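You operate a simulated robot arm through the tools that you are given. There is no shell and no other tool. Be economical: measure what you need, move in short steps, check, and stop when the job is done.

You run a simulated two-armed robot. Do the job below in one go: nothing can be reset, and whatever is moved stays where it is left.

TASK
Get the cream strip ready: push it to its stop and set the blue, black and yellow boats in place.
Fine: slide the blue boat along to the stop end, not lifting it; black boat on fields marked 900; yellow boat on the last two fields at the tab end; red and green boats stay.
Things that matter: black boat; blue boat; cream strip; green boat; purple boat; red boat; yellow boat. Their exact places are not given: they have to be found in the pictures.

It is judged by the outcome, as a careful person would: the job done as asked, and still so three seconds after it is handed in. It fails if anything else is knocked over, pushed out of place, dropped, spilled or broken.

THE ROBOT
Two 7-joint arms with three-finger grippers on one trunk, on a base that drives. Base frame: it is fixed to the floor where the robot stands at the start and does not move with it; the origin is under the middle of the robot, x ahead of it, y to its left, z up; the surface under the hand at the start is at about z = 860. Readings come in mm, degrees, newtons and seconds.
The left shoulder is at the start at [79, 126, 1151], the right one opposite. With the tool pointing down near the work surface each hand reaches from about 360 to 840 mm from the robot's upright axis, wherever it stands, measured 20 degrees to its own side. Payload 2.94 kg a hand.
Tool frame (each hand has its own): the origin (TCP) lies between the finger pads and is the grasp point; the fingertips stand 30 mm ahead of it; z points along the fingers, y is the line along which they close. The gripper opens to 128 mm. The gripper's body begins 93 mm behind the TCP.
Orientation is told as [roll, pitch, yaw] about the base's x, y, z axes, in that order, counted from this pose: with the fingers straight down and closing along the base's y, the tool's x points along the base's -x, its y along +y and its z along -z.

THE INTERFACE
- The arms move only by the tool nudge_tool. It takes "left_plan", "right_plan" or both (then of equal length, played together; a hand with none holds still); each is one flat list of numbers, 7 for each row, row after row: the closure in counts, from 0 (fully open) to 255 (shut), then the shift along the base's x, y, z in mm, then the turn, a rotation vector about the base's x, y, z in degrees. In form: [jaw, dx, dy, dz, wx, wy, wz, jaw, dx, dy, dz, wx, wy, wz, ...]. A call has 1 to 12 rows; each row is the pose to reach, as a shift and turn from the pose commanded when the call began. Rows are played at 5 a second. More than 50 mm and 8.6 degrees between two rows, or a gripper value outside its range, and nothing of the call is played. Where a pose cannot be reached the arm comes as near as it can. A force on the tool above 40 N (or 10 N above the force at the start of the call, whichever is more), or a blocked arm, ends the call early, and 0.2 s more pass. Each finger halts on what it meets, pressing with about 41 N; the grip force reading is that of the motor and also rises with nothing between the fingers. The clock runs only during rows and for 0.2 s after the last one: add rows that repeat a pose to give the fingers time. The reply holds the time, the measured pose of the TCP, the force on the tool along the base axes, the opening and the grip force, in the units named above and with some noise, with the torque about the TCP (base axes, N m) and any sound that the robot's microphone picked up.
- Cameras (640 x 400 px; columns grow to the right, rows downward): "scene" is now at [195.7, 45.6, 1314.5]; the picture's right is [0.52, -0.85, 0.00], its down [-0.48, -0.29, -0.83] and it looks along [0.71, 0.43, -0.56] (base axes); focal length 214 px, centre (320, 200). "left" rides on the left gripper at [69, 15, -120] in its tool frame; the picture's right is [-0.22, 0.98, 0.00], its down [-0.82, -0.18, -0.54] and it looks along [-0.53, -0.12, 0.84] (tool axes); focal length 251 px, centre (320, 200). "right" rides on the right gripper at [69, -15, -120] in its tool frame; the picture's right is [0.21, 0.98, 0.00], its down [-0.82, 0.18, -0.54] and it looks along [-0.53, 0.12, 0.84] (tool axes); focal length 251 px, centre (320, 200).
- camera(camera): a new picture of that camera. No time passes.
- move_column(by): slides the trunk up (or, below 0, down) by that many mm; the arms and the scene camera ride with it, the base frame stays. It gives what a move gives, with no picture.
- drive_base(legs): drives the robot by 1 to 6 legs, each [ahead, left, turn to the left] in mm, mm and degrees, along the robot's own axes; the way and the turn of a leg run together, so that a leg with both is an arc; at most 1500 mm and 180 degrees a leg. The arms and the cameras ride along, it lands a little off, and it stops where it bumps. It gives what a move gives.
- aim_head(pan, tilt): turns the head with the scene camera to pan (to the left, within 80 degrees either way) and tilt (down, from -29 to 69), counted from straight ahead of the robot. It gives what a move gives.
- locate(camera, pixels): for up to 12 pixels [column, row] of the newest picture of that camera ("zoom" is the newest enlarged one), the place [x, y, z] in the base frame of the surface seen there, good to about 2 mm. No time passes.
- zoom(camera, box): a new picture of the part [left, top, right, bottom] of that camera's present view, enlarged. No time passes.
- finish_job(): hands the job in; it is judged then, once.

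Work in short steps. Measure before you move; look again where a grasp or a placing could have gone wrong, and mend it. You have 80 turns and 58 pictures in all, those below and enlarged ones among them. Open the grippers and draw the arms clear of the work before you hand the job in, unless the task says otherwise; then end with one line.

The tools are called after "Emit:" as a command line: name --argument value ..., lists and objects as JSON in quotes. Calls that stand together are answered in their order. nudge_tool: Moves the arms, as the interface text tells. Its arguments: {"type":"object","properties":{"left_plan":{"type":"array","items":{"type":"number"}},"right_plan":{"type":"array","items":{"type":"number"}}},"required":[]} The other tools are called the same way: move_column (by) slides the trunk up or down; drive_base (legs) drives the base; aim_head (pan, tilt) turns the head that bears the scene camera; camera (camera) takes a picture; locate (camera, pixels) gives the place of the surface under pixels of a picture; zoom (camera, box) takes an enlarged picture of a part of a camera's view; finish_job () hands the job in.

At the start:

```text
time: 0.0
left_tcp_pos: [356.0, 336.0, 1164.3]
left_ee_rot: [0.0, 0.0, 0.1]
left_force: [0.1, 0.4, -0.4]
left_moment: [0.01, -0.02, 0.0]
left_width: 128.2
left_gripper_force: 0.0
right_tcp_pos: [413.2, 15.7, 1150.0]
right_ee_rot: [0.0, -0.1, 0.1]
right_force: [-0.2, -0.3, 0.5]
right_moment: [-0.02, 0.01, 0.04]
right_width: 127.8
right_gripper_force: 0.1
trunk travel left (down, up): [-368.0, 179.0]
robot x, y, heading: [-2.4, 1.1, -0.0]
head pan, tilt: [31.4, 34.1]
```

scene: 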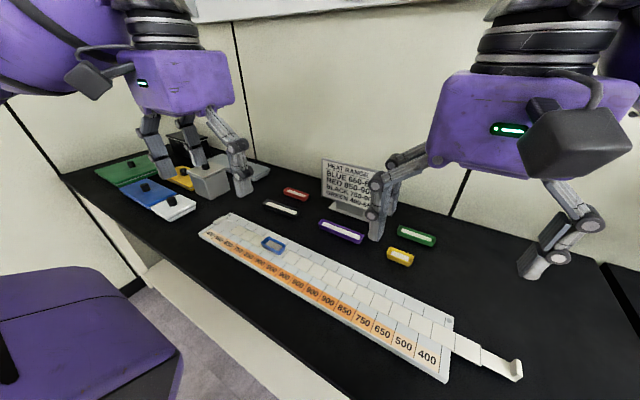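
right: 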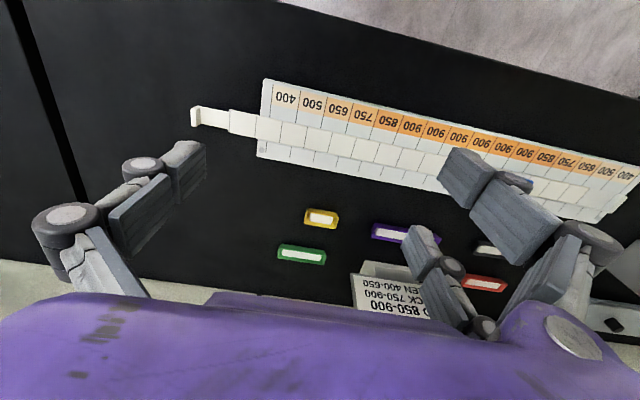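
left: 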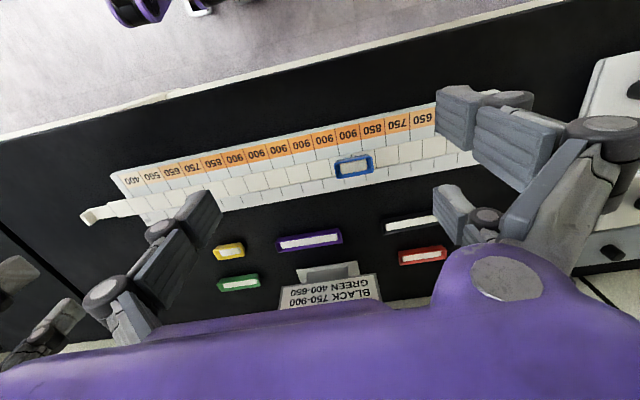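

The scene shows a heat-range calendar ruler with the cream strip protruding at the right (tab near 515,370), and boats behind. I zoom for detail.

Emit:
zoom --camera "scene" --box '[190, 150, 450, 312]'

Emit:
zoom --camera "scene" --box '[330, 240, 540, 390]'

Emit:
zoom --camera "left" --box '[70, 80, 490, 310]'

```text
2.46 times, centred on (320, 231) of scene
```

zoom: 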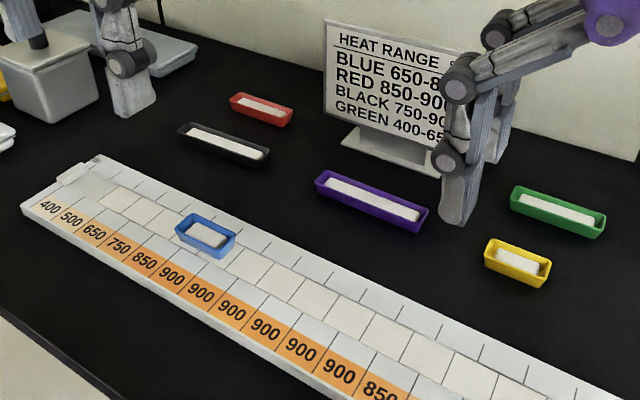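

```text
2.67 times, centred on (435, 315) of scene
```

zoom: 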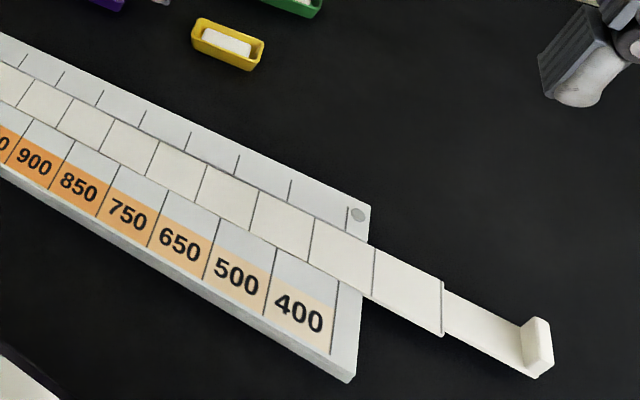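

```text
1.52 times, centred on (280, 195) of left
```

zoom: 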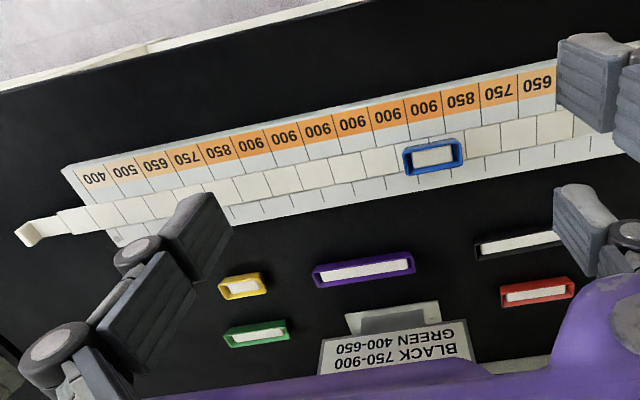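

The strip is out by about one and a half fields on the right (tab side), the stop seems to be at the far left. I locate key points in the scene picture.

Emit:
locate --camera "scene" --pixels '[[517, 370], [496, 357], [453, 337], [453, 318], [441, 382], [199, 233], [230, 213], [273, 243], [281, 208], [400, 257], [342, 231], [232, 222]]'

Emit:
zoom --camera "scene" --box '[190, 200, 300, 270]'

```text
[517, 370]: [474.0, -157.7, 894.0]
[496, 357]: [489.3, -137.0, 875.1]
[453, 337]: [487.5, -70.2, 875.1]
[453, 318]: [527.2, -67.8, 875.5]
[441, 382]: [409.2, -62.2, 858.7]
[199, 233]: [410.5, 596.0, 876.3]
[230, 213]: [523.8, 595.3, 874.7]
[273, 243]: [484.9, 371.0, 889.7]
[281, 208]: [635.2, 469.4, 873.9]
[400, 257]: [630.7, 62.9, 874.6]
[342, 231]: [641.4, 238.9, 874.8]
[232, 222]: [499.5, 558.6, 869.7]
```

```text
5.71 times, centred on (245, 235) of scene
```

zoom: 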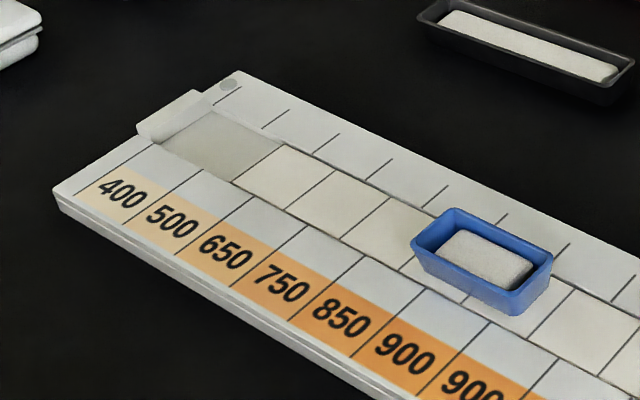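

Stop is the raised block at the left end of the groove. Measuring strip end, stop and boat corners in this zoom.

Emit:
locate --camera "zoom" --pixels '[[160, 150], [214, 112], [236, 184], [282, 148], [288, 209], [335, 171], [413, 242], [450, 210], [552, 253], [516, 295], [170, 118], [128, 158]]'

Emit:
zoom --camera "scene" --box '[250, 180, 450, 305]'

```text
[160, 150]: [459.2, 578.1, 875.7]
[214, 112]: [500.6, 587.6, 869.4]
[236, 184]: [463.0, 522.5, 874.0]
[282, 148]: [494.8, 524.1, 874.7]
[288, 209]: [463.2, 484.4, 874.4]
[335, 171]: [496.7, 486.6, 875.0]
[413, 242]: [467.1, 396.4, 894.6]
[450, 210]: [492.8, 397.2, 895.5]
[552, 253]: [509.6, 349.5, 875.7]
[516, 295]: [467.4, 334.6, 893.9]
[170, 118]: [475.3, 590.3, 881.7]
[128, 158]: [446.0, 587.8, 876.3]
```

```text
3.20 times, centred on (350, 242) of scene
```

zoom: 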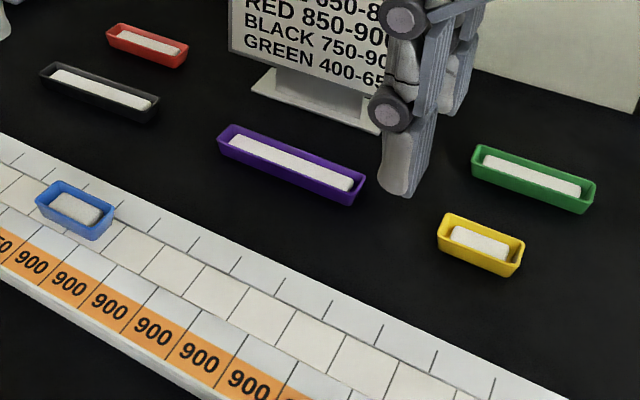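

Stop face y≈581, strip end y≈523, so about 58 mm of travel. Now the boats in this zoom: black, yellow, red, green, purple corners.

Emit:
locate --camera "zoom" --pixels '[[40, 71], [56, 63], [159, 96], [150, 111], [186, 55], [109, 36], [441, 218], [524, 241], [515, 265], [98, 90], [480, 241], [474, 170]]'

Emit:
zoom --camera "scene" --box '[370, 235, 450, 285]'

Emit:
zoom --camera "scene" --box '[250, 180, 330, 230]'

```text
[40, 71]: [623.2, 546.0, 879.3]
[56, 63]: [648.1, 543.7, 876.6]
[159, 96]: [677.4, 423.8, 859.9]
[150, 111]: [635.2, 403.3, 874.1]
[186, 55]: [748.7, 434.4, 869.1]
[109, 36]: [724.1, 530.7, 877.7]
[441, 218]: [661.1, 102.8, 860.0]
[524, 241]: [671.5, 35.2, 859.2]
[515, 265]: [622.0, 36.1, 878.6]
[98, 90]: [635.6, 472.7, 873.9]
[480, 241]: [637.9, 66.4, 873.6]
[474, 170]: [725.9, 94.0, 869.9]
```

```text
8.00 times, centred on (410, 260) of scene
```

zoom: 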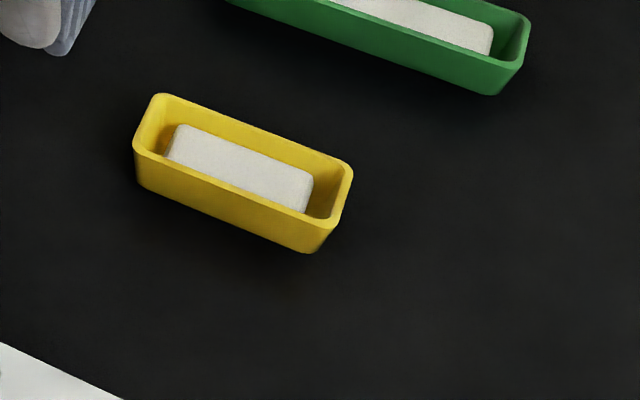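

```text
8.00 times, centred on (290, 205) of scene
```

zoom: 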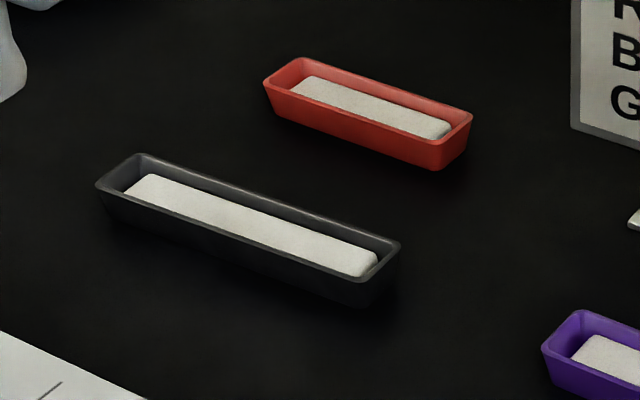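

Measure black's and red's rim corners from this zoom.

Emit:
locate --camera "zoom" --pixels '[[101, 186], [138, 157], [396, 242], [362, 281], [230, 235], [270, 196], [266, 84], [300, 62], [468, 116], [440, 143], [340, 112], [550, 350]]'

Emit:
zoom --camera "scene" --box '[370, 235, 450, 285]'

```text
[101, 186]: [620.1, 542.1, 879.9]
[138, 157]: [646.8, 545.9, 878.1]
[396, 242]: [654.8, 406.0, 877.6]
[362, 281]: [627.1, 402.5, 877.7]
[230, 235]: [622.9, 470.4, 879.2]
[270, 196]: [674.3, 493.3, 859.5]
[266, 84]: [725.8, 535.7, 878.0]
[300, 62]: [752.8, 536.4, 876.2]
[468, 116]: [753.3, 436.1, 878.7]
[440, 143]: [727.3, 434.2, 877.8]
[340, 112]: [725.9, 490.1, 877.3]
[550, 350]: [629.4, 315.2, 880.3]
```

```text
8.00 times, centred on (410, 260) of scene
```

zoom: 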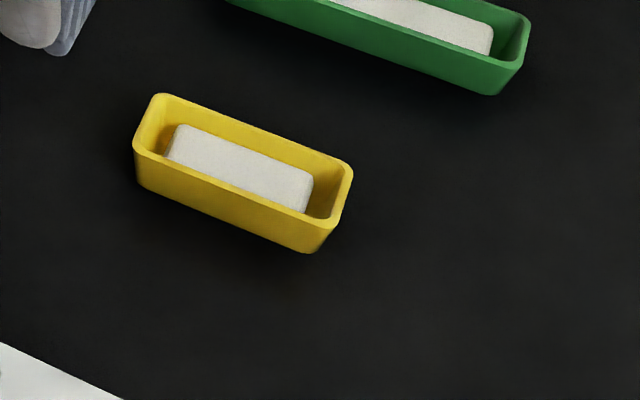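

Emit:
locate --camera "zoom" --pixels '[[137, 150], [162, 97], [350, 172], [318, 222], [230, 188], [260, 135], [400, 58], [488, 64]]'

Emit:
zoom --camera "scene" --box '[430, 310, 540, 390]'

```text
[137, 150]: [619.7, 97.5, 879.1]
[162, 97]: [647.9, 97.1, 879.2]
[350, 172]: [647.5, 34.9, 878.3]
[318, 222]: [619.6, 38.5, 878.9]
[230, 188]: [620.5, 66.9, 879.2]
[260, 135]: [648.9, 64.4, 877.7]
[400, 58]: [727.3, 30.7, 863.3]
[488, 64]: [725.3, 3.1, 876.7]
```

```text
5.00 times, centred on (485, 350) of scene
```

zoom: 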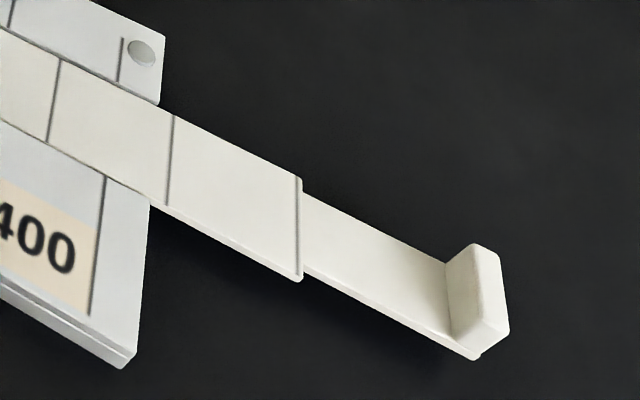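

Emit:
locate --camera "zoom" --pixels '[[455, 256], [480, 247], [498, 254], [508, 325], [487, 345], [455, 330], [300, 185], [297, 272], [172, 118], [166, 203], [62, 62], [490, 310]]'

```text
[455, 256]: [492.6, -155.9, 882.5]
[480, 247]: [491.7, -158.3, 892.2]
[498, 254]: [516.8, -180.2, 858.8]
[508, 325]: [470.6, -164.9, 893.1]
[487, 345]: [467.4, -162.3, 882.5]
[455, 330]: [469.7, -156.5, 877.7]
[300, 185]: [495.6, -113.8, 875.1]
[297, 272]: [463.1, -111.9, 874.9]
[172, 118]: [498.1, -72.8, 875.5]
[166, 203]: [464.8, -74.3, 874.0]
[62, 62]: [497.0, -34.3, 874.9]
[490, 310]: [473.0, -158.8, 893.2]
```

Strip axis runs along y at x≈480, tab outer face y≈-165. I bring the closed right hand beyond the tab, at (480, -210), and lower it to fingertip z≈868.

Emit:
nudge_tool --right_plan '[100, 13.5, -45, 0, 0, 0, 0, 200, 27, -90, 0, 0, 0, 0, 255, 40.5, -135, 0, 0, 0, 0, 255, 54, -180, 0, 0, 0, 0, 255, 67.3, -225.7, 0, 0, 0, 0, 255, 67.3, -225.7, -42, 0, 0, 0, 255, 67.3, -225.7, -84, 0, 0, 0, 255, 67.3, -225.7, -126, 0, 0, 0, 255, 67.3, -225.7, -168, 0, 0, 0, 255, 67.3, -225.7, -210, 0, 0, 0, 255, 67.3, -225.7, -250, 0, 0, 0, 255, 67.3, -225.7, -250, 0, 0, 0]'

Emit:
camera --camera "scene"

```text
time: 2.6
left_tcp_pos: [355.0, 335.3, 1164.8]
left_ee_rot: [0.1, -0.1, 0.1]
left_force: [-0.6, -0.7, 0.5]
left_moment: [0.02, 0.0, 0.02]
left_width: 128.0
left_gripper_force: 0.1
right_tcp_pos: [479.4, -210.1, 899.8]
right_ee_rot: [0.0, 0.0, 0.0]
right_force: [0.8, 1.0, -0.1]
right_moment: [-0.02, 0.0, -0.01]
right_width: 0.0
right_gripper_force: 3.3
trunk travel left (down, up): [-368.0, 179.0]
robot x, y, heading: [0.6, -4.2, -0.2]
head pan, tilt: [31.4, 34.1]
```

```text
45 pictures are left
```

scene: 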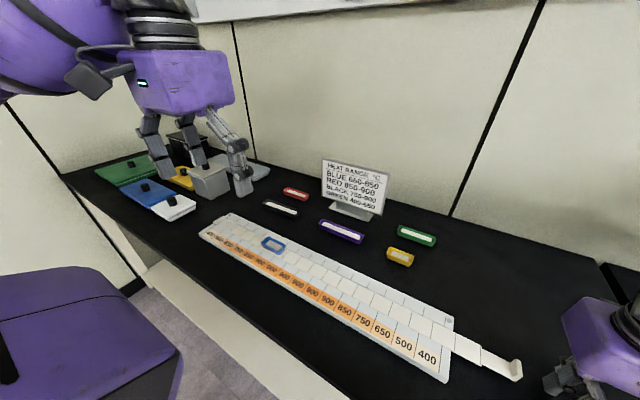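

The hand is beyond the tab. I push +y slowly to TCP y≈-125, just short of the expected end.

Emit:
nudge_tool --right_plan '[255, 0, 14, 0, 0, 0, 0, 255, 0, 28, 0, 0, 0, 0, 255, 0, 35, 0, 0, 0, 0, 255, 0, 41, 0, 0, 0, 0, 255, 0, 47, 0, 0, 0, 0, 255, 0, 53, 0, 0, 0, 0, 255, 0, 59, 0, 0, 0, 0, 255, 0, 65, 0, 0, 0, 0, 255, 0, 71, 0, 0, 0, 0, 255, 0, 77, 0, 0, 0, 0, 255, 0, 82, 0, 0, 0, 0, 255, 0, 85, 0, 0, 0, 0]'

Emit:
zoom --camera "scene" --box '[190, 200, 300, 270]'

```text
time: 5.2
left_tcp_pos: [354.4, 335.0, 1163.7]
left_ee_rot: [0.1, 0.1, 0.1]
left_force: [0.9, -0.5, -0.7]
left_moment: [0.02, -0.02, -0.04]
left_width: 128.0
left_gripper_force: 0.0
right_tcp_pos: [479.0, -123.4, 900.3]
right_ee_rot: [0.1, 0.0, 0.0]
right_force: [0.7, -1.4, 0.6]
right_moment: [-0.01, -0.04, -0.01]
right_width: 0.0
right_gripper_force: 2.8
trunk travel left (down, up): [-368.0, 179.0]
robot x, y, heading: [-2.9, 0.1, -0.1]
head pan, tilt: [31.4, 34.1]
```

```text
5.71 times, centred on (245, 235) of scene
```

zoom: 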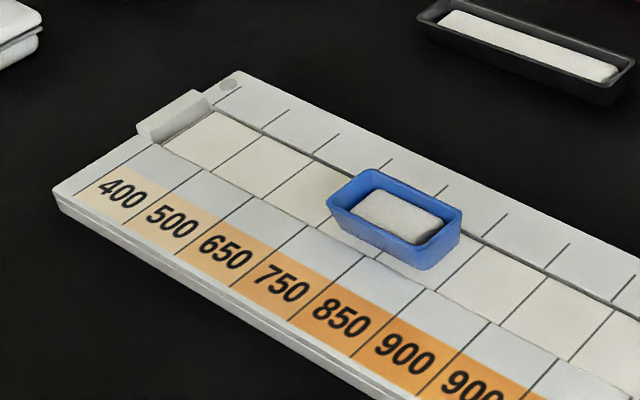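

Strip end is nearly at the stop block. I push on by 1 mm rows and watch the force.

Emit:
nudge_tool --right_plan '[255, 0, 1, 0, 0, 0, 0, 255, 0, 2, 0, 0, 0, 0, 255, 0, 3, 0, 0, 0, 0, 255, 0, 3, 0, 0, 0, 0]'

Emit:
zoom --camera "scene" --box '[205, 205, 255, 237]'

```text
time: 6.2
left_tcp_pos: [355.8, 335.4, 1164.8]
left_ee_rot: [0.0, -0.1, 0.1]
left_force: [-0.2, 0.1, -0.4]
left_moment: [0.01, 0.02, 0.01]
left_width: 128.1
left_gripper_force: 0.1
right_tcp_pos: [478.8, -120.3, 899.7]
right_ee_rot: [0.0, 0.1, -0.1]
right_force: [0.5, -2.3, 0.9]
right_moment: [-0.01, 0.01, 0.0]
right_width: 0.0
right_gripper_force: 3.3
trunk travel left (down, up): [-368.0, 179.0]
robot x, y, heading: [4.0, 0.7, 0.0]
head pan, tilt: [31.4, 34.1]
```

```text
12.50 times, centred on (230, 221) of scene
```

zoom: 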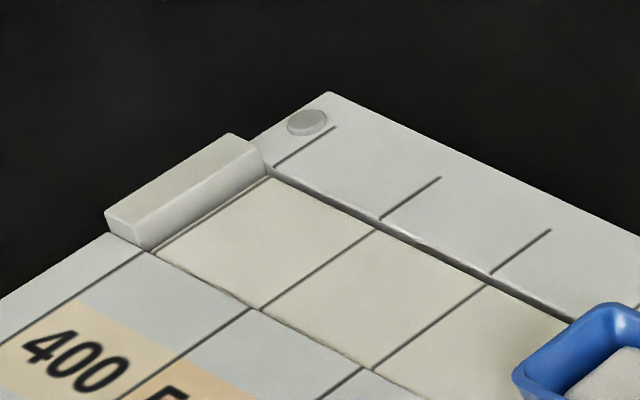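

Almost touching (a sliver remains at 210,210). Push another 3 mm in half-mm rows.

Emit:
nudge_tool --right_plan '[255, 0, 0.7, 0, 0, 0, 0, 255, 0, 1.4, 0, 0, 0, 0, 255, 0, 2.1, 0, 0, 0, 0, 255, 0, 2.1, 0, 0, 0, 0]'

Emit:
zoom --camera "scene" --box '[205, 205, 255, 237]'

```text
time: 7.2
left_tcp_pos: [354.2, 336.1, 1163.6]
left_ee_rot: [-0.1, 0.1, 0.1]
left_force: [0.4, -0.3, 0.1]
left_moment: [-0.04, -0.01, 0.01]
left_width: 128.0
left_gripper_force: 0.0
right_tcp_pos: [479.7, -119.7, 899.4]
right_ee_rot: [0.0, 0.1, 0.1]
right_force: [-0.8, -2.4, 0.4]
right_moment: [-0.01, 0.03, 0.0]
right_width: 0.0
right_gripper_force: 2.6
trunk travel left (down, up): [-368.0, 179.0]
robot x, y, heading: [-1.1, -3.3, -0.1]
head pan, tilt: [31.4, 34.1]
```

```text
12.50 times, centred on (230, 221) of scene
```

zoom: 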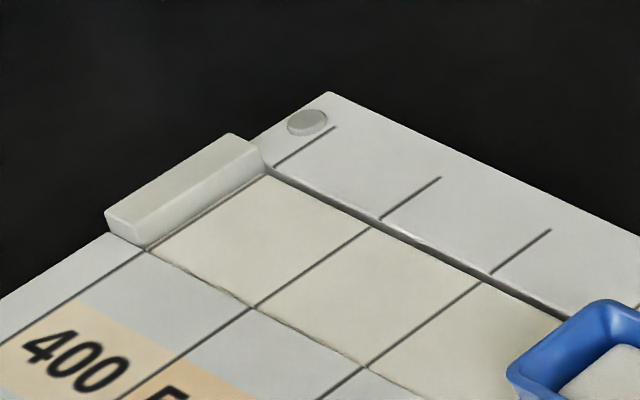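

Still moving with only ~2 N. Push another 3 mm gently.

Emit:
nudge_tool --right_plan '[255, 0, 0.7, 0, 0, 0, 0, 255, 0, 1.4, 0, 0, 0, 0, 255, 0, 2.1, 0, 0, 0, 0, 255, 0, 2.1, 0, 0, 0, 0]'

Emit:
zoom --camera "scene" --box '[205, 205, 255, 237]'

```text
time: 8.2
left_tcp_pos: [354.8, 334.5, 1164.8]
left_ee_rot: [0.1, 0.0, 0.0]
left_force: [-0.3, -0.9, 0.7]
left_moment: [-0.03, -0.03, 0.02]
left_width: 128.0
left_gripper_force: 0.0
right_tcp_pos: [480.7, -119.2, 900.4]
right_ee_rot: [0.0, 0.0, -0.1]
right_force: [-0.6, -6.3, 2.0]
right_moment: [-0.04, 0.05, 0.04]
right_width: 0.1
right_gripper_force: 3.1
trunk travel left (down, up): [-368.0, 179.0]
robot x, y, heading: [-1.0, -1.0, 0.3]
head pan, tilt: [31.4, 34.1]
```

```text
12.50 times, centred on (230, 221) of scene
```

zoom: 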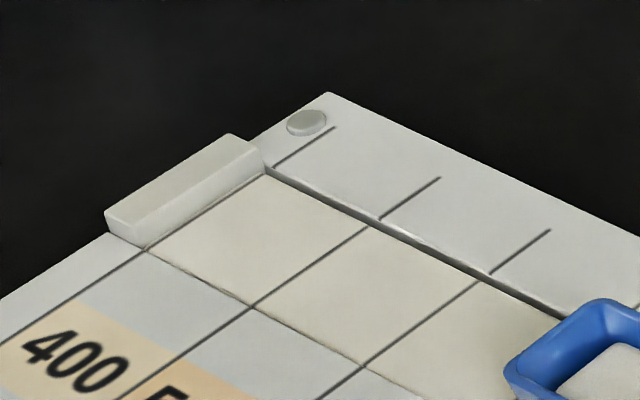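

Force rose to 6 N and nothing moves any more: the strip is at its stop with lines aligned. I back off the right hand and raise it, while turning the left one by 90° above the strip right of the blue boat.

Emit:
nudge_tool --right_plan '[255, 0, -15, 0, 0, 0, 0, 255, 0, -35, 0, 0, 0, 0, 255, 0, -35, 40, 0, 0, 0, 255, 0, -35, 80, 0, 0, 0, 255, 0, -35, 120, 0, 0, 0, 255, 0, -35, 160, 0, 0, 0, 255, 0, -35, 180, 0, 0, 0, 255, 0, -35, 180, 0, 0, 0, 255, 0, -35, 180, 0, 0, 0, 255, 0, -35, 180, 0, 0, 0, 255, 0, -35, 180, 0, 0, 0, 255, 0, -35, 180, 0, 0, 0]' --left_plan '[20, 10.4, 2, -8, 0, 0, 7.5, 50, 20.9, 4, -16, 0, 0, 15, 100, 31.3, 6, -24, 0, 0, 22.5, 150, 41.7, 8, -32, 0, 0, 30, 200, 52, 10, -40, 0, 0, 37.5, 235, 62.5, 12, -48, 0, 0, 45, 235, 73, 14, -56, 0, 0, 52.5, 235, 83.5, 16, -64, 0, 0, 60, 235, 94, 18, -72, 0, 0, 67.5, 235, 104.5, 20, -80, 0, 0, 75, 235, 115, 22, -90, 0, 0, 82.5, 235, 125.4, 24, -100, 0, 0, 90]'

Emit:
camera --camera "left"

Emit:
camera --camera "scene"

```text
time: 10.8
left_tcp_pos: [480.1, 360.1, 1065.0]
left_ee_rot: [-0.1, 0.0, 90.2]
left_force: [0.4, 0.1, -0.5]
left_moment: [-0.01, 0.03, -0.02]
left_width: 10.1
left_gripper_force: 0.1
right_tcp_pos: [481.6, -153.7, 1081.4]
right_ee_rot: [0.1, 0.0, 0.0]
right_force: [-0.3, -0.2, 0.2]
right_moment: [0.01, 0.01, 0.0]
right_width: 0.2
right_gripper_force: 3.6
trunk travel left (down, up): [-368.0, 179.0]
robot x, y, heading: [1.0, -1.7, -0.3]
head pan, tilt: [31.4, 34.1]
```

```text
40 pictures are left
```

left: 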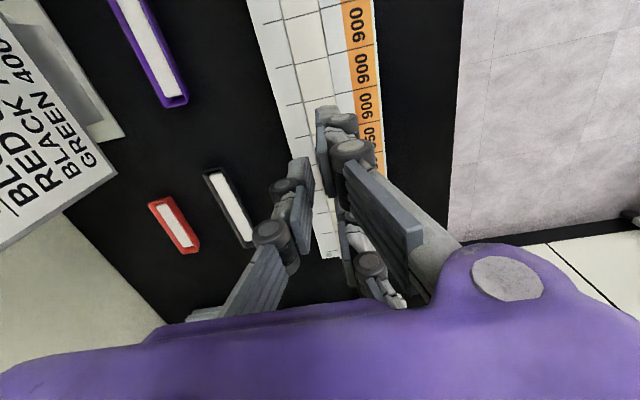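

```text
39 pictures are left
```

scene: 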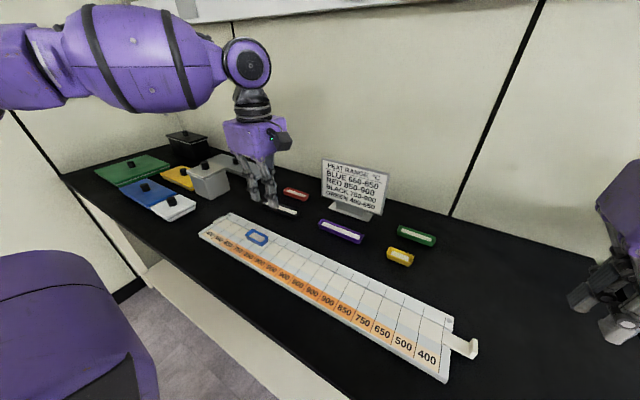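

Blue boat is now near (257,238). I measure it and the tab.

Emit:
zoom --camera "scene" --box '[205, 205, 285, 255]'

Emit:
locate --camera "zoom" --pixels '[[330, 228], [370, 194], [505, 258], [470, 300], [400, 262], [440, 222], [470, 330], [180, 180]]'

```text
8.00 times, centred on (245, 230) of scene
```

zoom: 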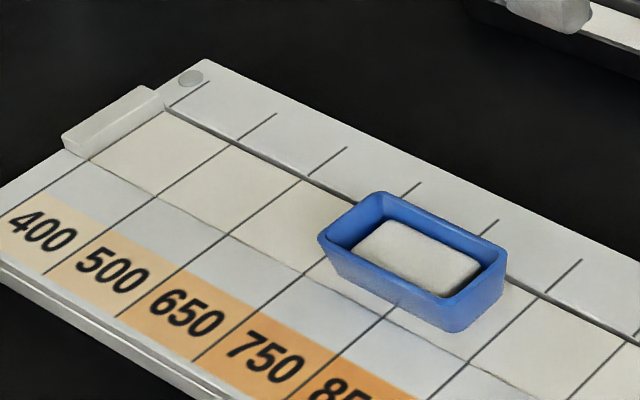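

```text
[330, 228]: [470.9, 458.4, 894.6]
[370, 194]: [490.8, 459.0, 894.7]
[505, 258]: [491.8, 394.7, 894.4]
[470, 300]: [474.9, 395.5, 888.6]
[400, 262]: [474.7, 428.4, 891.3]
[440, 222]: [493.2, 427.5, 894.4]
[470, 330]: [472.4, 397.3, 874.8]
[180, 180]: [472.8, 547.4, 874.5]
```

Blue spans y 394–459. Lower the left hand to (480.5, 365) with tips at z≈879, slightly open for two-point contact.

Emit:
nudge_tool --left_plan '[235, 0.4, 2, -40, 0, 0, 0, 235, 0.4, 5, -80, 0, 0, 0, 235, 0.4, 5, -120, 0, 0, 0, 235, 0.4, 5, -145, 0, 0, 0, 235, 0.4, 5, -156, 0, 0, 0, 235, 0.4, 5, -156, 0, 0, 0]'

Emit:
zoom --camera "scene" --box '[205, 180, 315, 260]'

```text
time: 11.9
left_tcp_pos: [482.5, 360.9, 921.8]
left_ee_rot: [-0.4, -0.2, 89.8]
left_force: [-5.5, -3.0, 20.4]
left_moment: [0.59, 0.34, 0.18]
left_width: 10.0
left_gripper_force: 0.2
right_tcp_pos: [479.4, -153.9, 1080.2]
right_ee_rot: [0.0, 0.0, 0.0]
right_force: [-0.8, -0.2, 1.0]
right_moment: [0.02, 0.0, 0.02]
right_width: 0.3
right_gripper_force: 3.4
trunk travel left (down, up): [-368.0, 179.0]
robot x, y, heading: [-1.1, 1.2, -0.2]
head pan, tilt: [31.4, 34.1]
stopped in row 5 (left hand): the force on the tool passed its limit at 47 N (the readings are from after the stop); the commanded pose is now the measured one
```

```text
5.00 times, centred on (260, 220) of scene
```

zoom: 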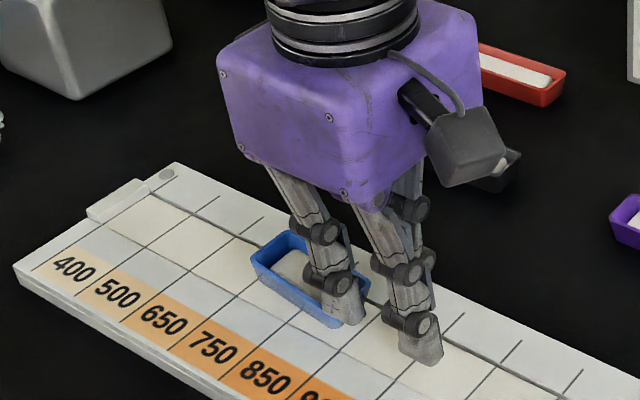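

The picture shows two tips at (345,310) and (420,350), and the force tripped at z≈922: maybe one is on the boat's rim. I locate the tips.

Emit:
locate --camera "zoom" --pixels '[[345, 315], [420, 355], [422, 345], [325, 232], [405, 270], [411, 319], [340, 60], [340, 285], [290, 265], [415, 205]]'

Emit:
camera --camera "left"

```text
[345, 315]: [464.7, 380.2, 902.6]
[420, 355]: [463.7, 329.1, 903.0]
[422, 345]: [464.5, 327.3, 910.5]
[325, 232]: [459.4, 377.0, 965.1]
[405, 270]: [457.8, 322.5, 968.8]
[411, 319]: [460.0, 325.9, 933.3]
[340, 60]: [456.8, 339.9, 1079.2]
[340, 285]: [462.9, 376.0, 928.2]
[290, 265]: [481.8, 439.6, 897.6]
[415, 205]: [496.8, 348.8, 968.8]
```

```text
36 pictures are left
```

left: 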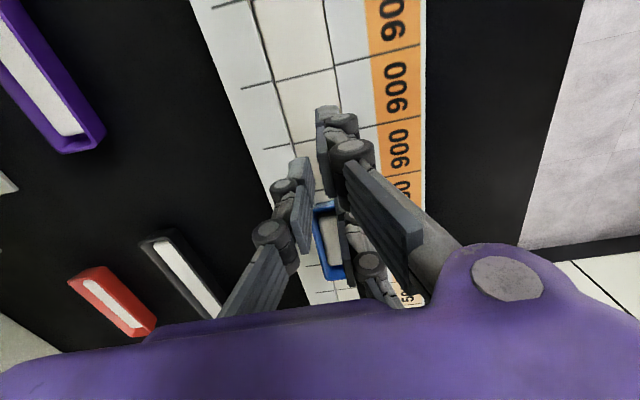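

The hand actually has a pair of fingers on its tool +y side (±26 mm off-centre), and one rested on the boat's rim. I raise it and check the boat.

Emit:
nudge_tool --left_plan '[235, 0, 0, 20, 0, 0, 0, 235, 0, 0, 60, 0, 0, 0, 200, 0, 20, 100, 0, 0, 0, 160, 0, 50, 120, 0, 0, 0]'

Emit:
zoom --camera "scene" --box '[205, 205, 285, 255]'

Emit:
camera --camera "left"

```text
time: 12.9
left_tcp_pos: [482.6, 413.3, 1039.1]
left_ee_rot: [-0.3, 0.0, 89.9]
left_force: [0.5, 0.3, -0.3]
left_moment: [-0.03, -0.02, 0.0]
left_width: 48.0
left_gripper_force: 0.1
right_tcp_pos: [480.7, -151.4, 1080.5]
right_ee_rot: [0.0, 0.0, -0.1]
right_force: [-0.7, 0.7, 0.3]
right_moment: [0.02, 0.03, 0.01]
right_width: 0.3
right_gripper_force: 2.6
trunk travel left (down, up): [-368.0, 179.0]
robot x, y, heading: [-0.2, -2.0, -0.1]
head pan, tilt: [31.4, 34.1]
```

```text
8.00 times, centred on (245, 230) of scene
```

zoom: 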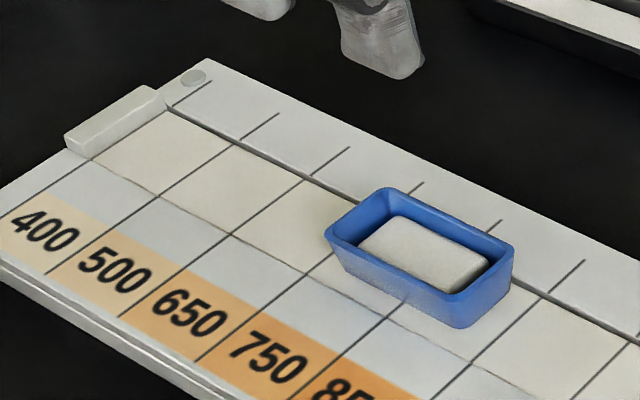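

```text
34 pictures are left
```

left: 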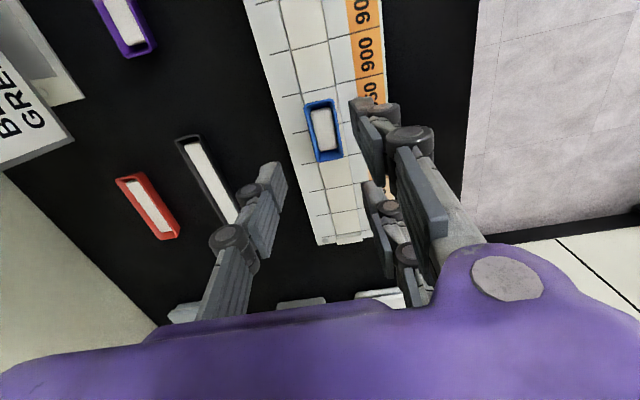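

Boat upright. Re-measure its rim.

Emit:
zoom --camera "scene" --box '[205, 205, 285, 255]'

Emit:
locate --camera "zoom" --pixels '[[329, 236], [382, 191], [511, 248], [460, 297], [395, 268], [445, 218], [120, 155], [150, 95]]'

```text
8.00 times, centred on (245, 230) of scene
```

zoom: 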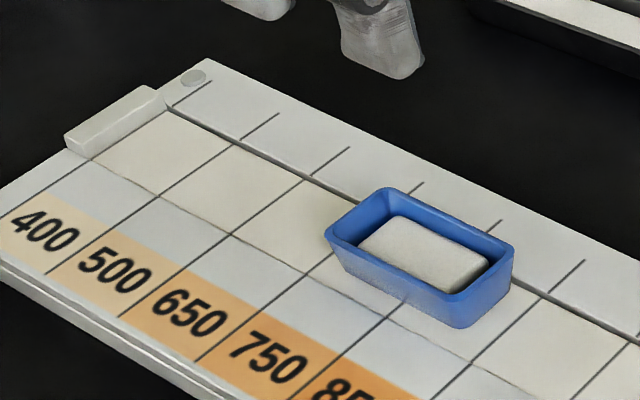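

```text
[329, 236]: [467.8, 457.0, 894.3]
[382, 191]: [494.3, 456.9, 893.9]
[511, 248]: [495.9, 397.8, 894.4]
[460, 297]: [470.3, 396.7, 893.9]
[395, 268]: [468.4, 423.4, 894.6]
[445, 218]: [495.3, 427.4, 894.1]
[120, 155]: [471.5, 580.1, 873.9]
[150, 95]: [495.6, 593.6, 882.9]
```

Boat centre (482, 426.5). I descend astride it (opening 48 mm) with the TCP at y≈419, tips at z≈880.

Emit:
nudge_tool --left_plan '[160, -0.8, 5.7, -40, 0, 0, 0, 160, -0.8, 5.7, -80, 0, 0, 0, 160, -0.8, 5.7, -110, 0, 0, 0, 160, -0.8, 5.7, -125, 0, 0, 0, 160, -0.8, 5.7, -129, 0, 0, 0, 160, -0.8, 5.7, -129, 0, 0, 0]'

Emit:
zoom --camera "scene" --box '[205, 180, 315, 260]'

```text
time: 14.3
left_tcp_pos: [479.9, 418.1, 911.2]
left_ee_rot: [-0.3, -0.1, 89.9]
left_force: [-0.3, 0.0, 0.0]
left_moment: [0.01, 0.01, -0.04]
left_width: 47.6
left_gripper_force: 0.0
right_tcp_pos: [481.2, -152.4, 1080.3]
right_ee_rot: [0.0, 0.1, 0.0]
right_force: [0.5, 1.2, 0.1]
right_moment: [0.0, 0.0, -0.03]
right_width: 0.0
right_gripper_force: 2.6
trunk travel left (down, up): [-368.0, 179.0]
robot x, y, heading: [4.4, -0.7, -0.3]
head pan, tilt: [31.4, 34.1]
```

```text
5.00 times, centred on (260, 220) of scene
```

zoom: 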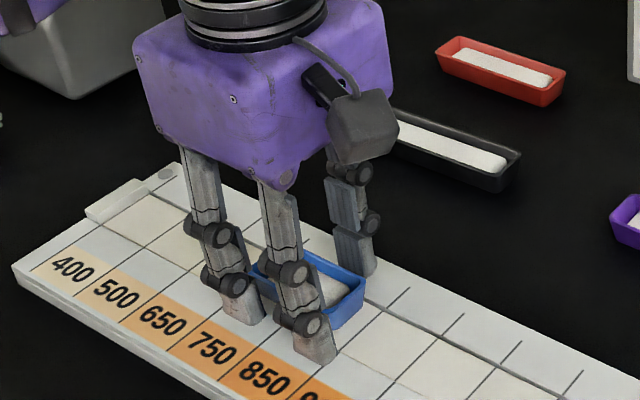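

Straddling correctly. Now close on the boat lightly.

Emit:
nudge_tool --left_plan '[185, 0, 0, 0, 0, 0, 0, 195, 0, 0, 0, 0, 0, 0, 201, 0, 0, 0, 0, 0, 0, 205, 0, 0, 0, 0, 0, 0, 205, 0, 0, 0, 0, 0, 0]'

Emit:
zoom --camera "scene" --box '[225, 200, 305, 250]'

```text
time: 15.5
left_tcp_pos: [479.9, 417.9, 910.8]
left_ee_rot: [-0.3, -0.2, 89.9]
left_force: [1.0, 0.3, -0.6]
left_moment: [-0.02, -0.02, -0.01]
left_width: 29.2
left_gripper_force: 40.9
right_tcp_pos: [481.0, -152.9, 1078.8]
right_ee_rot: [0.0, 0.0, 0.1]
right_force: [0.6, -0.5, 0.2]
right_moment: [0.01, -0.02, -0.04]
right_width: 0.2
right_gripper_force: 3.3
trunk travel left (down, up): [-368.0, 179.0]
robot x, y, heading: [2.1, -0.2, -0.1]
head pan, tilt: [31.4, 34.1]
```

```text
8.00 times, centred on (265, 225) of scene
```

zoom: 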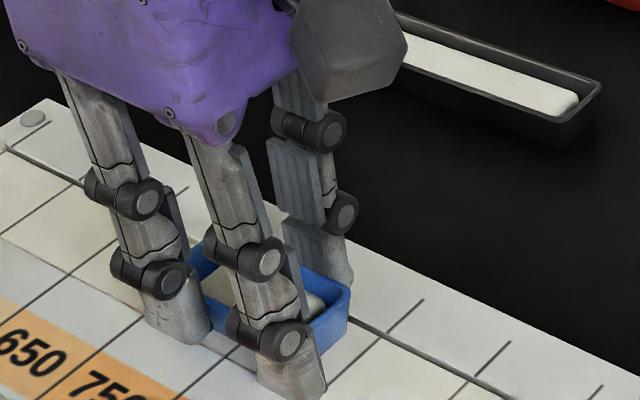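

Gripped at 29 mm. Slide +y by 110 mm at constant height.

Emit:
nudge_tool --left_plan '[205, 0, 10, 0, 0, 0, 0, 205, 0, 20, 0, 0, 0, 0, 205, 0, 30, 0, 0, 0, 0, 205, 0, 40, 0, 0, 0, 0, 205, 0, 50, 0, 0, 0, 0, 205, 0, 60, 0, 0, 0, 0, 205, 0, 70, 0, 0, 0, 0, 205, 0, 80, 0, 0, 0, 0, 205, 0, 90, 0, 0, 0, 0, 205, 0, 100, 0, 0, 0, 0, 205, 0, 108, 0, 0, 0, 0, 205, 0, 111, 0, 0, 0, 0]'

Emit:
zoom --camera "scene" --box '[190, 180, 290, 243]'

```text
time: 18.1
left_tcp_pos: [479.6, 530.7, 909.9]
left_ee_rot: [-0.2, -0.2, 89.8]
left_force: [0.0, -2.2, 6.7]
left_moment: [-0.1, 0.01, 0.05]
left_width: 29.1
left_gripper_force: 41.3
right_tcp_pos: [480.1, -155.1, 1079.8]
right_ee_rot: [0.0, 0.0, 0.0]
right_force: [-0.6, -0.3, 0.3]
right_moment: [0.01, -0.01, 0.01]
right_width: 0.0
right_gripper_force: 2.7
trunk travel left (down, up): [-368.0, 179.0]
robot x, y, heading: [-3.6, -0.1, -0.0]
head pan, tilt: [31.4, 34.1]
```

```text
6.35 times, centred on (240, 212) of scene
```

zoom: 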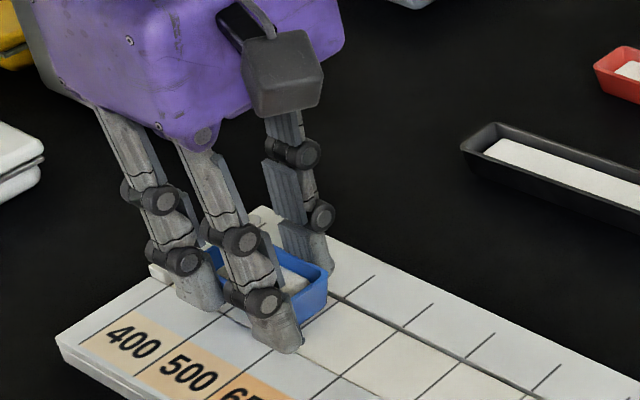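

Slid 112 mm in contact (6.7 N on the strip). Another 6 mm gently toward the stop.

Emit:
nudge_tool --left_plan '[205, 0, 2, 0, 0, 0, 0, 205, 0, 4, 0, 0, 0, 0, 205, 0, 6, 0, 0, 0, 0, 205, 0, 6, 0, 0, 0, 0]'

```text
time: 19.1
left_tcp_pos: [480.3, 536.0, 911.3]
left_ee_rot: [-0.3, 0.0, 89.9]
left_force: [0.6, -0.1, 3.1]
left_moment: [-0.02, -0.03, 0.05]
left_width: 29.3
left_gripper_force: 40.6
right_tcp_pos: [479.8, -153.0, 1079.2]
right_ee_rot: [0.0, 0.0, 0.0]
right_force: [0.1, 0.3, 0.3]
right_moment: [0.02, -0.01, 0.01]
right_width: 0.0
right_gripper_force: 2.4
trunk travel left (down, up): [-368.0, 179.0]
robot x, y, heading: [-2.1, -0.3, -0.1]
head pan, tilt: [31.4, 34.1]
```

Release slowly, and raise clear of the boat.

Emit:
nudge_tool --left_plan '[190, 0, 0, 0, 0, 0, 0, 175, 0, 0, 0, 0, 0, 0, 155, 0, 0, 0, 0, 0, 0, 155, 0, 0, 0, 0, 0, 0, 155, 0, 0, 20, 0, 0, 0, 155, 0, 0, 60, 0, 0, 0, 155, 0, -20, 100, 0, 0, 0, 155, 0, -60, 120, 0, 0, 0]'

Emit:
zoom --camera "scene" --box '[205, 200, 285, 250]'

Emit:
camera --camera "left"

```text
time: 20.9
left_tcp_pos: [480.1, 475.3, 1027.7]
left_ee_rot: [-0.3, -0.2, 89.9]
left_force: [-0.8, 0.3, 0.2]
left_moment: [0.04, 0.04, 0.03]
left_width: 50.2
left_gripper_force: 0.0
right_tcp_pos: [482.5, -152.8, 1080.0]
right_ee_rot: [0.1, -0.1, 0.0]
right_force: [-0.3, 0.2, 0.5]
right_moment: [0.04, 0.01, -0.03]
right_width: 0.4
right_gripper_force: 3.2
trunk travel left (down, up): [-368.0, 179.0]
robot x, y, heading: [1.1, -4.0, -0.2]
head pan, tilt: [31.4, 34.1]
```

```text
8.00 times, centred on (245, 225) of scene
```

zoom: 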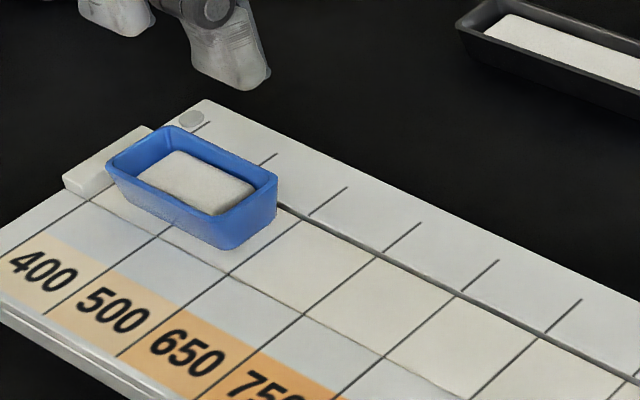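

```text
28 pictures are left
```

left: 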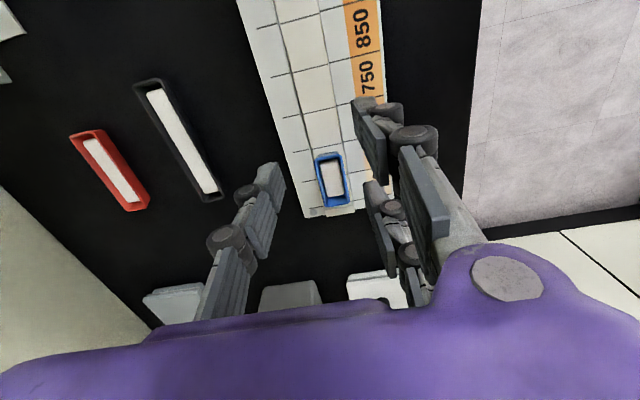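

Blue sits on the first two fields by the stop. Verify rim positions.

Emit:
locate --camera "zoom" --pixels '[[110, 165], [168, 127], [274, 178], [225, 215], [225, 246], [230, 275], [302, 222], [110, 150], [85, 201], [160, 236]]'

```text
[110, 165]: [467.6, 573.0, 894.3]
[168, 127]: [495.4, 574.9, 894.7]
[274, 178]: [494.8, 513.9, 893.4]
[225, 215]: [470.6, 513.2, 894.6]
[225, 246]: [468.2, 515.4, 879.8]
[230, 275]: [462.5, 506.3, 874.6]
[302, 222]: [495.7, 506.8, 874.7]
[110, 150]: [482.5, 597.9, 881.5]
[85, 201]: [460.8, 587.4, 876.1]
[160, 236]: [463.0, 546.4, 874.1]
```

Blue covers y 513–574 in fields ending at y≈586. I slide it about 5 mm further so it sits close to the stop, using the same grip.

Emit:
nudge_tool --left_plan '[155, 0, 40, 0, 0, 0, 0, 155, 0, 60.7, -40, 0, 0, 0, 155, 0, 60.7, -80, 0, 0, 0, 155, 0, 60.7, -113, 0, 0, 0, 155, 0, 60.7, -116.5, 0, 0, 0, 205, 0, 60.7, -116.5, 0, 0, 0, 205, 0, 60.7, -116.5, 0, 0, 0, 205, 0, 63.5, -116.5, 0, 0, 0, 205, 0, 66.2, -116.5, 0, 0, 0, 205, 0, 66.2, -116.5, 0, 0, 0, 155, 0, 66.2, -116.5, 0, 0, 0, 155, 0, 66.2, -116.5, 0, 0, 0]'

```text
time: 23.5
left_tcp_pos: [481.1, 541.7, 913.5]
left_ee_rot: [-0.3, -0.1, 89.9]
left_force: [0.3, 0.6, -0.5]
left_moment: [0.03, -0.01, 0.0]
left_width: 50.0
left_gripper_force: 0.0
right_tcp_pos: [481.3, -153.5, 1079.8]
right_ee_rot: [0.0, 0.0, 0.0]
right_force: [0.1, 0.5, 0.3]
right_moment: [0.02, 0.0, 0.0]
right_width: 0.0
right_gripper_force: 3.1
trunk travel left (down, up): [-368.0, 179.0]
robot x, y, heading: [-0.9, -1.4, 0.1]
head pan, tilt: [31.4, 34.1]
```

Raise the left hand and carry it over the black boat (637, 474), turning 3° to match.

Emit:
nudge_tool --left_plan '[155, 0, 0, 40, 0, 0, 0, 155, 0, 0, 80, 0, 0, 0, 155, 0, 0, 110, 0, 0, 0, 145, 35, -16, 110, 0, 0, 1, 130, 75, -33, 110, 0, 0, 2, 130, 115, -50, 110, 0, 0, 3, 130, 156, -67.7, 110, 0, 0, 3, 130, 156, -67.7, 90, 0, 0, 3, 130, 156, -67.7, 90, 0, 0, 3]'

Emit:
zoom --camera "scene" --box '[200, 160, 320, 250]'

Emit:
camera --camera "left"

```text
time: 25.5
left_tcp_pos: [636.2, 475.1, 1005.0]
left_ee_rot: [-0.4, -0.2, 92.8]
left_force: [0.1, -0.3, 0.0]
left_moment: [-0.02, -0.02, 0.02]
left_width: 62.7
left_gripper_force: 0.1
right_tcp_pos: [481.2, -153.6, 1078.6]
right_ee_rot: [0.0, 0.1, 0.1]
right_force: [0.9, 0.2, -0.3]
right_moment: [-0.02, 0.0, 0.01]
right_width: 0.2
right_gripper_force: 3.0
trunk travel left (down, up): [-368.0, 179.0]
robot x, y, heading: [-2.6, 1.9, -0.1]
head pan, tilt: [31.4, 34.1]
```

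```text
4.44 times, centred on (260, 205) of scene
```

zoom: 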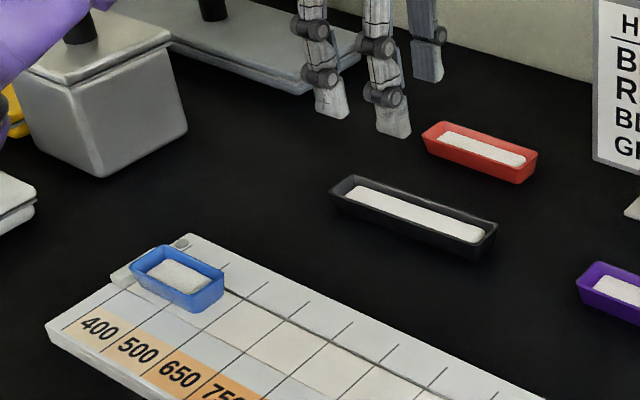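

```text
26 pictures are left
```

left: 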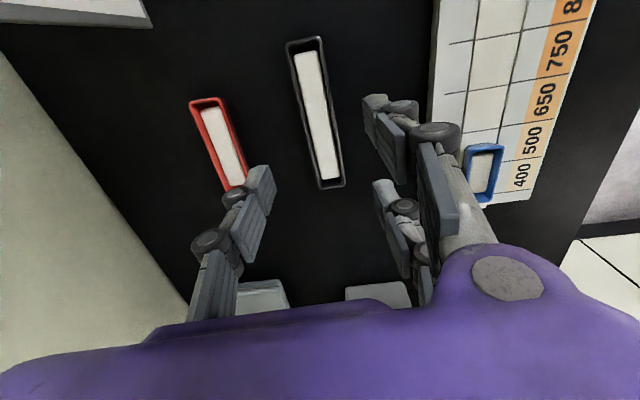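

Blue is close to the stop. Left hand is above black; descend to TCP z≈894 (tips 4 mm over the table).

Emit:
nudge_tool --left_plan '[130, 0.5, -1, -40, 0, 0, 0, 130, 0.5, -1, -80, 0, 0, 0, 130, 0.5, -1, -100, 0, 0, 0, 130, 0.5, -1, -111, 0, 0, 0, 130, 0.5, -1, -111, 0, 0, 0]'

Emit:
zoom --camera "scene" --box '[220, 150, 340, 240]'

```text
time: 26.7
left_tcp_pos: [636.0, 472.0, 893.5]
left_ee_rot: [-0.4, -0.1, 92.9]
left_force: [0.2, 0.0, 0.3]
left_moment: [-0.03, 0.01, 0.03]
left_width: 62.6
left_gripper_force: 0.1
right_tcp_pos: [481.2, -153.0, 1079.8]
right_ee_rot: [0.1, -0.1, 0.0]
right_force: [0.1, -0.1, 0.1]
right_moment: [-0.04, 0.02, 0.0]
right_width: 0.2
right_gripper_force: 3.1
trunk travel left (down, up): [-368.0, 179.0]
robot x, y, heading: [3.4, -5.2, -0.2]
head pan, tilt: [31.4, 34.1]
```

```text
4.44 times, centred on (280, 195) of scene
```

zoom: 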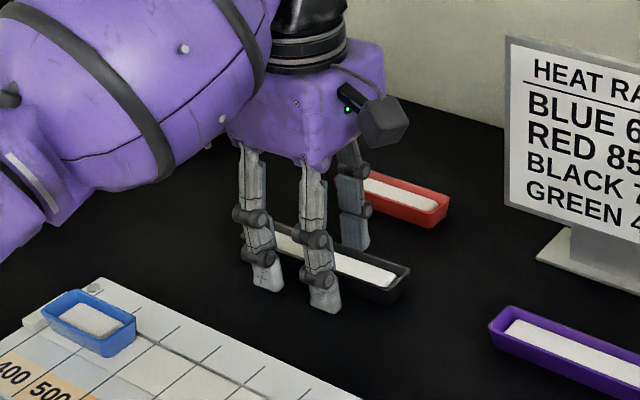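

Well placed around black and clear of red. Close and lift slightly.

Emit:
nudge_tool --left_plan '[160, 0, 0, 0, 0, 0, 0, 185, 0, 0, 0, 0, 0, 0, 205, 0, 0, 0, 0, 0, 0, 210, 0, 0, 0, 0, 0, 0, 210, 0, 0, 0, 0, 0, 0, 210, 0, 0, 10, 0, 0, 0, 210, 0, 0, 30, 0, 0, 0, 210, 0, 0, 30, 0, 0, 0]'

Emit:
zoom --camera "scene" --box '[220, 150, 340, 240]'

```text
time: 28.5
left_tcp_pos: [637.6, 473.5, 923.9]
left_ee_rot: [-0.3, -0.1, 92.9]
left_force: [-0.9, -0.1, -0.5]
left_moment: [0.01, 0.03, -0.02]
left_width: 22.3
left_gripper_force: 0.0
right_tcp_pos: [481.1, -154.4, 1080.2]
right_ee_rot: [-0.1, 0.0, 0.0]
right_force: [-0.6, -0.3, 0.2]
right_moment: [-0.01, 0.03, 0.0]
right_width: 0.0
right_gripper_force: 3.2
trunk travel left (down, up): [-368.0, 179.0]
robot x, y, heading: [-0.7, 0.1, 0.1]
head pan, tilt: [31.4, 34.1]
```

```text
4.44 times, centred on (280, 195) of scene
```

zoom: 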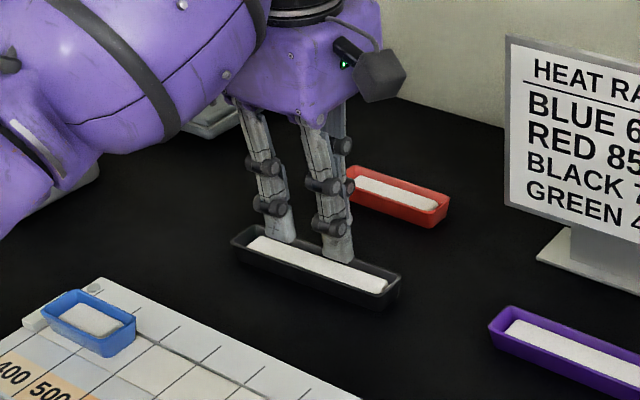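

The grip reads 22 mm (just the commanded value) and black stayed on the table; it slipped. I re-measure black before a second try.

Emit:
zoom --camera "scene" --box '[255, 190, 315, 228]'

Emit:
locate --camera "zoom" --pixels '[[80, 148], [120, 118], [438, 215], [398, 268], [200, 190], [300, 228], [260, 160], [360, 190], [85, 180], [390, 290]]'

```text
10.53 times, centred on (285, 209) of scene
```

zoom: 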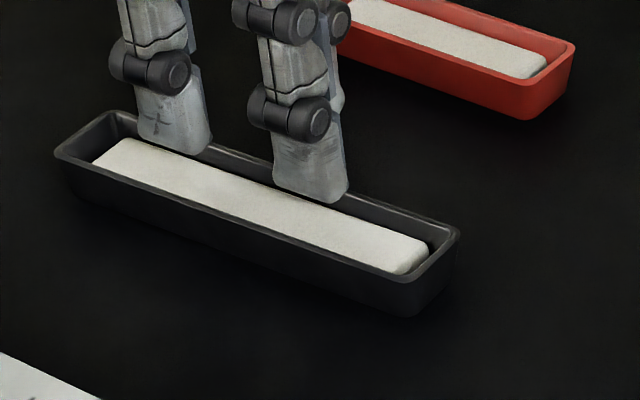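

```text
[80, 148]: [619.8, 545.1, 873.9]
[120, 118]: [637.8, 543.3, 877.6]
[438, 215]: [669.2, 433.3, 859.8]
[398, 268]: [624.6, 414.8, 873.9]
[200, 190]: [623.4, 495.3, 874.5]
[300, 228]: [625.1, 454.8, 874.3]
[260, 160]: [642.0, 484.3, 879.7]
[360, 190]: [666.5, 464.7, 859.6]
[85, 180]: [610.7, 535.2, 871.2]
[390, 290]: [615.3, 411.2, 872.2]
```

Black is essentially where it was. Locate the true rim corners, then retry and check grip before lifting.

Emit:
locate --camera "zoom" --pixels '[[60, 154], [108, 114], [455, 235], [410, 282], [230, 217], [250, 178]]'

Emit:
nudge_tool --left_plan '[180, 0, 0, 0, 0, 0, 0, 130, 0, 0, 0, 0, 0, 0, 130, 0, 0, 0, 0, 0, 0]'

```text
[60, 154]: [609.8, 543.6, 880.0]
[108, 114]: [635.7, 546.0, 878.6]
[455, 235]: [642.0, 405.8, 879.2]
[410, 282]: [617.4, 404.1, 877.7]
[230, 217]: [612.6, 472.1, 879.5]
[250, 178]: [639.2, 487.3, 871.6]
```

```text
time: 29.3
left_tcp_pos: [638.1, 472.9, 923.9]
left_ee_rot: [-0.3, -0.1, 92.9]
left_force: [-0.4, -0.5, -0.2]
left_moment: [0.01, 0.0, 0.0]
left_width: 62.8
left_gripper_force: 0.0
right_tcp_pos: [481.9, -153.1, 1079.5]
right_ee_rot: [0.0, 0.0, 0.0]
right_force: [-0.2, -0.5, -0.1]
right_moment: [-0.02, -0.03, 0.03]
right_width: 0.2
right_gripper_force: 3.4
trunk travel left (down, up): [-368.0, 179.0]
robot x, y, heading: [-1.4, 4.3, -0.3]
head pan, tilt: [31.4, 34.1]
```

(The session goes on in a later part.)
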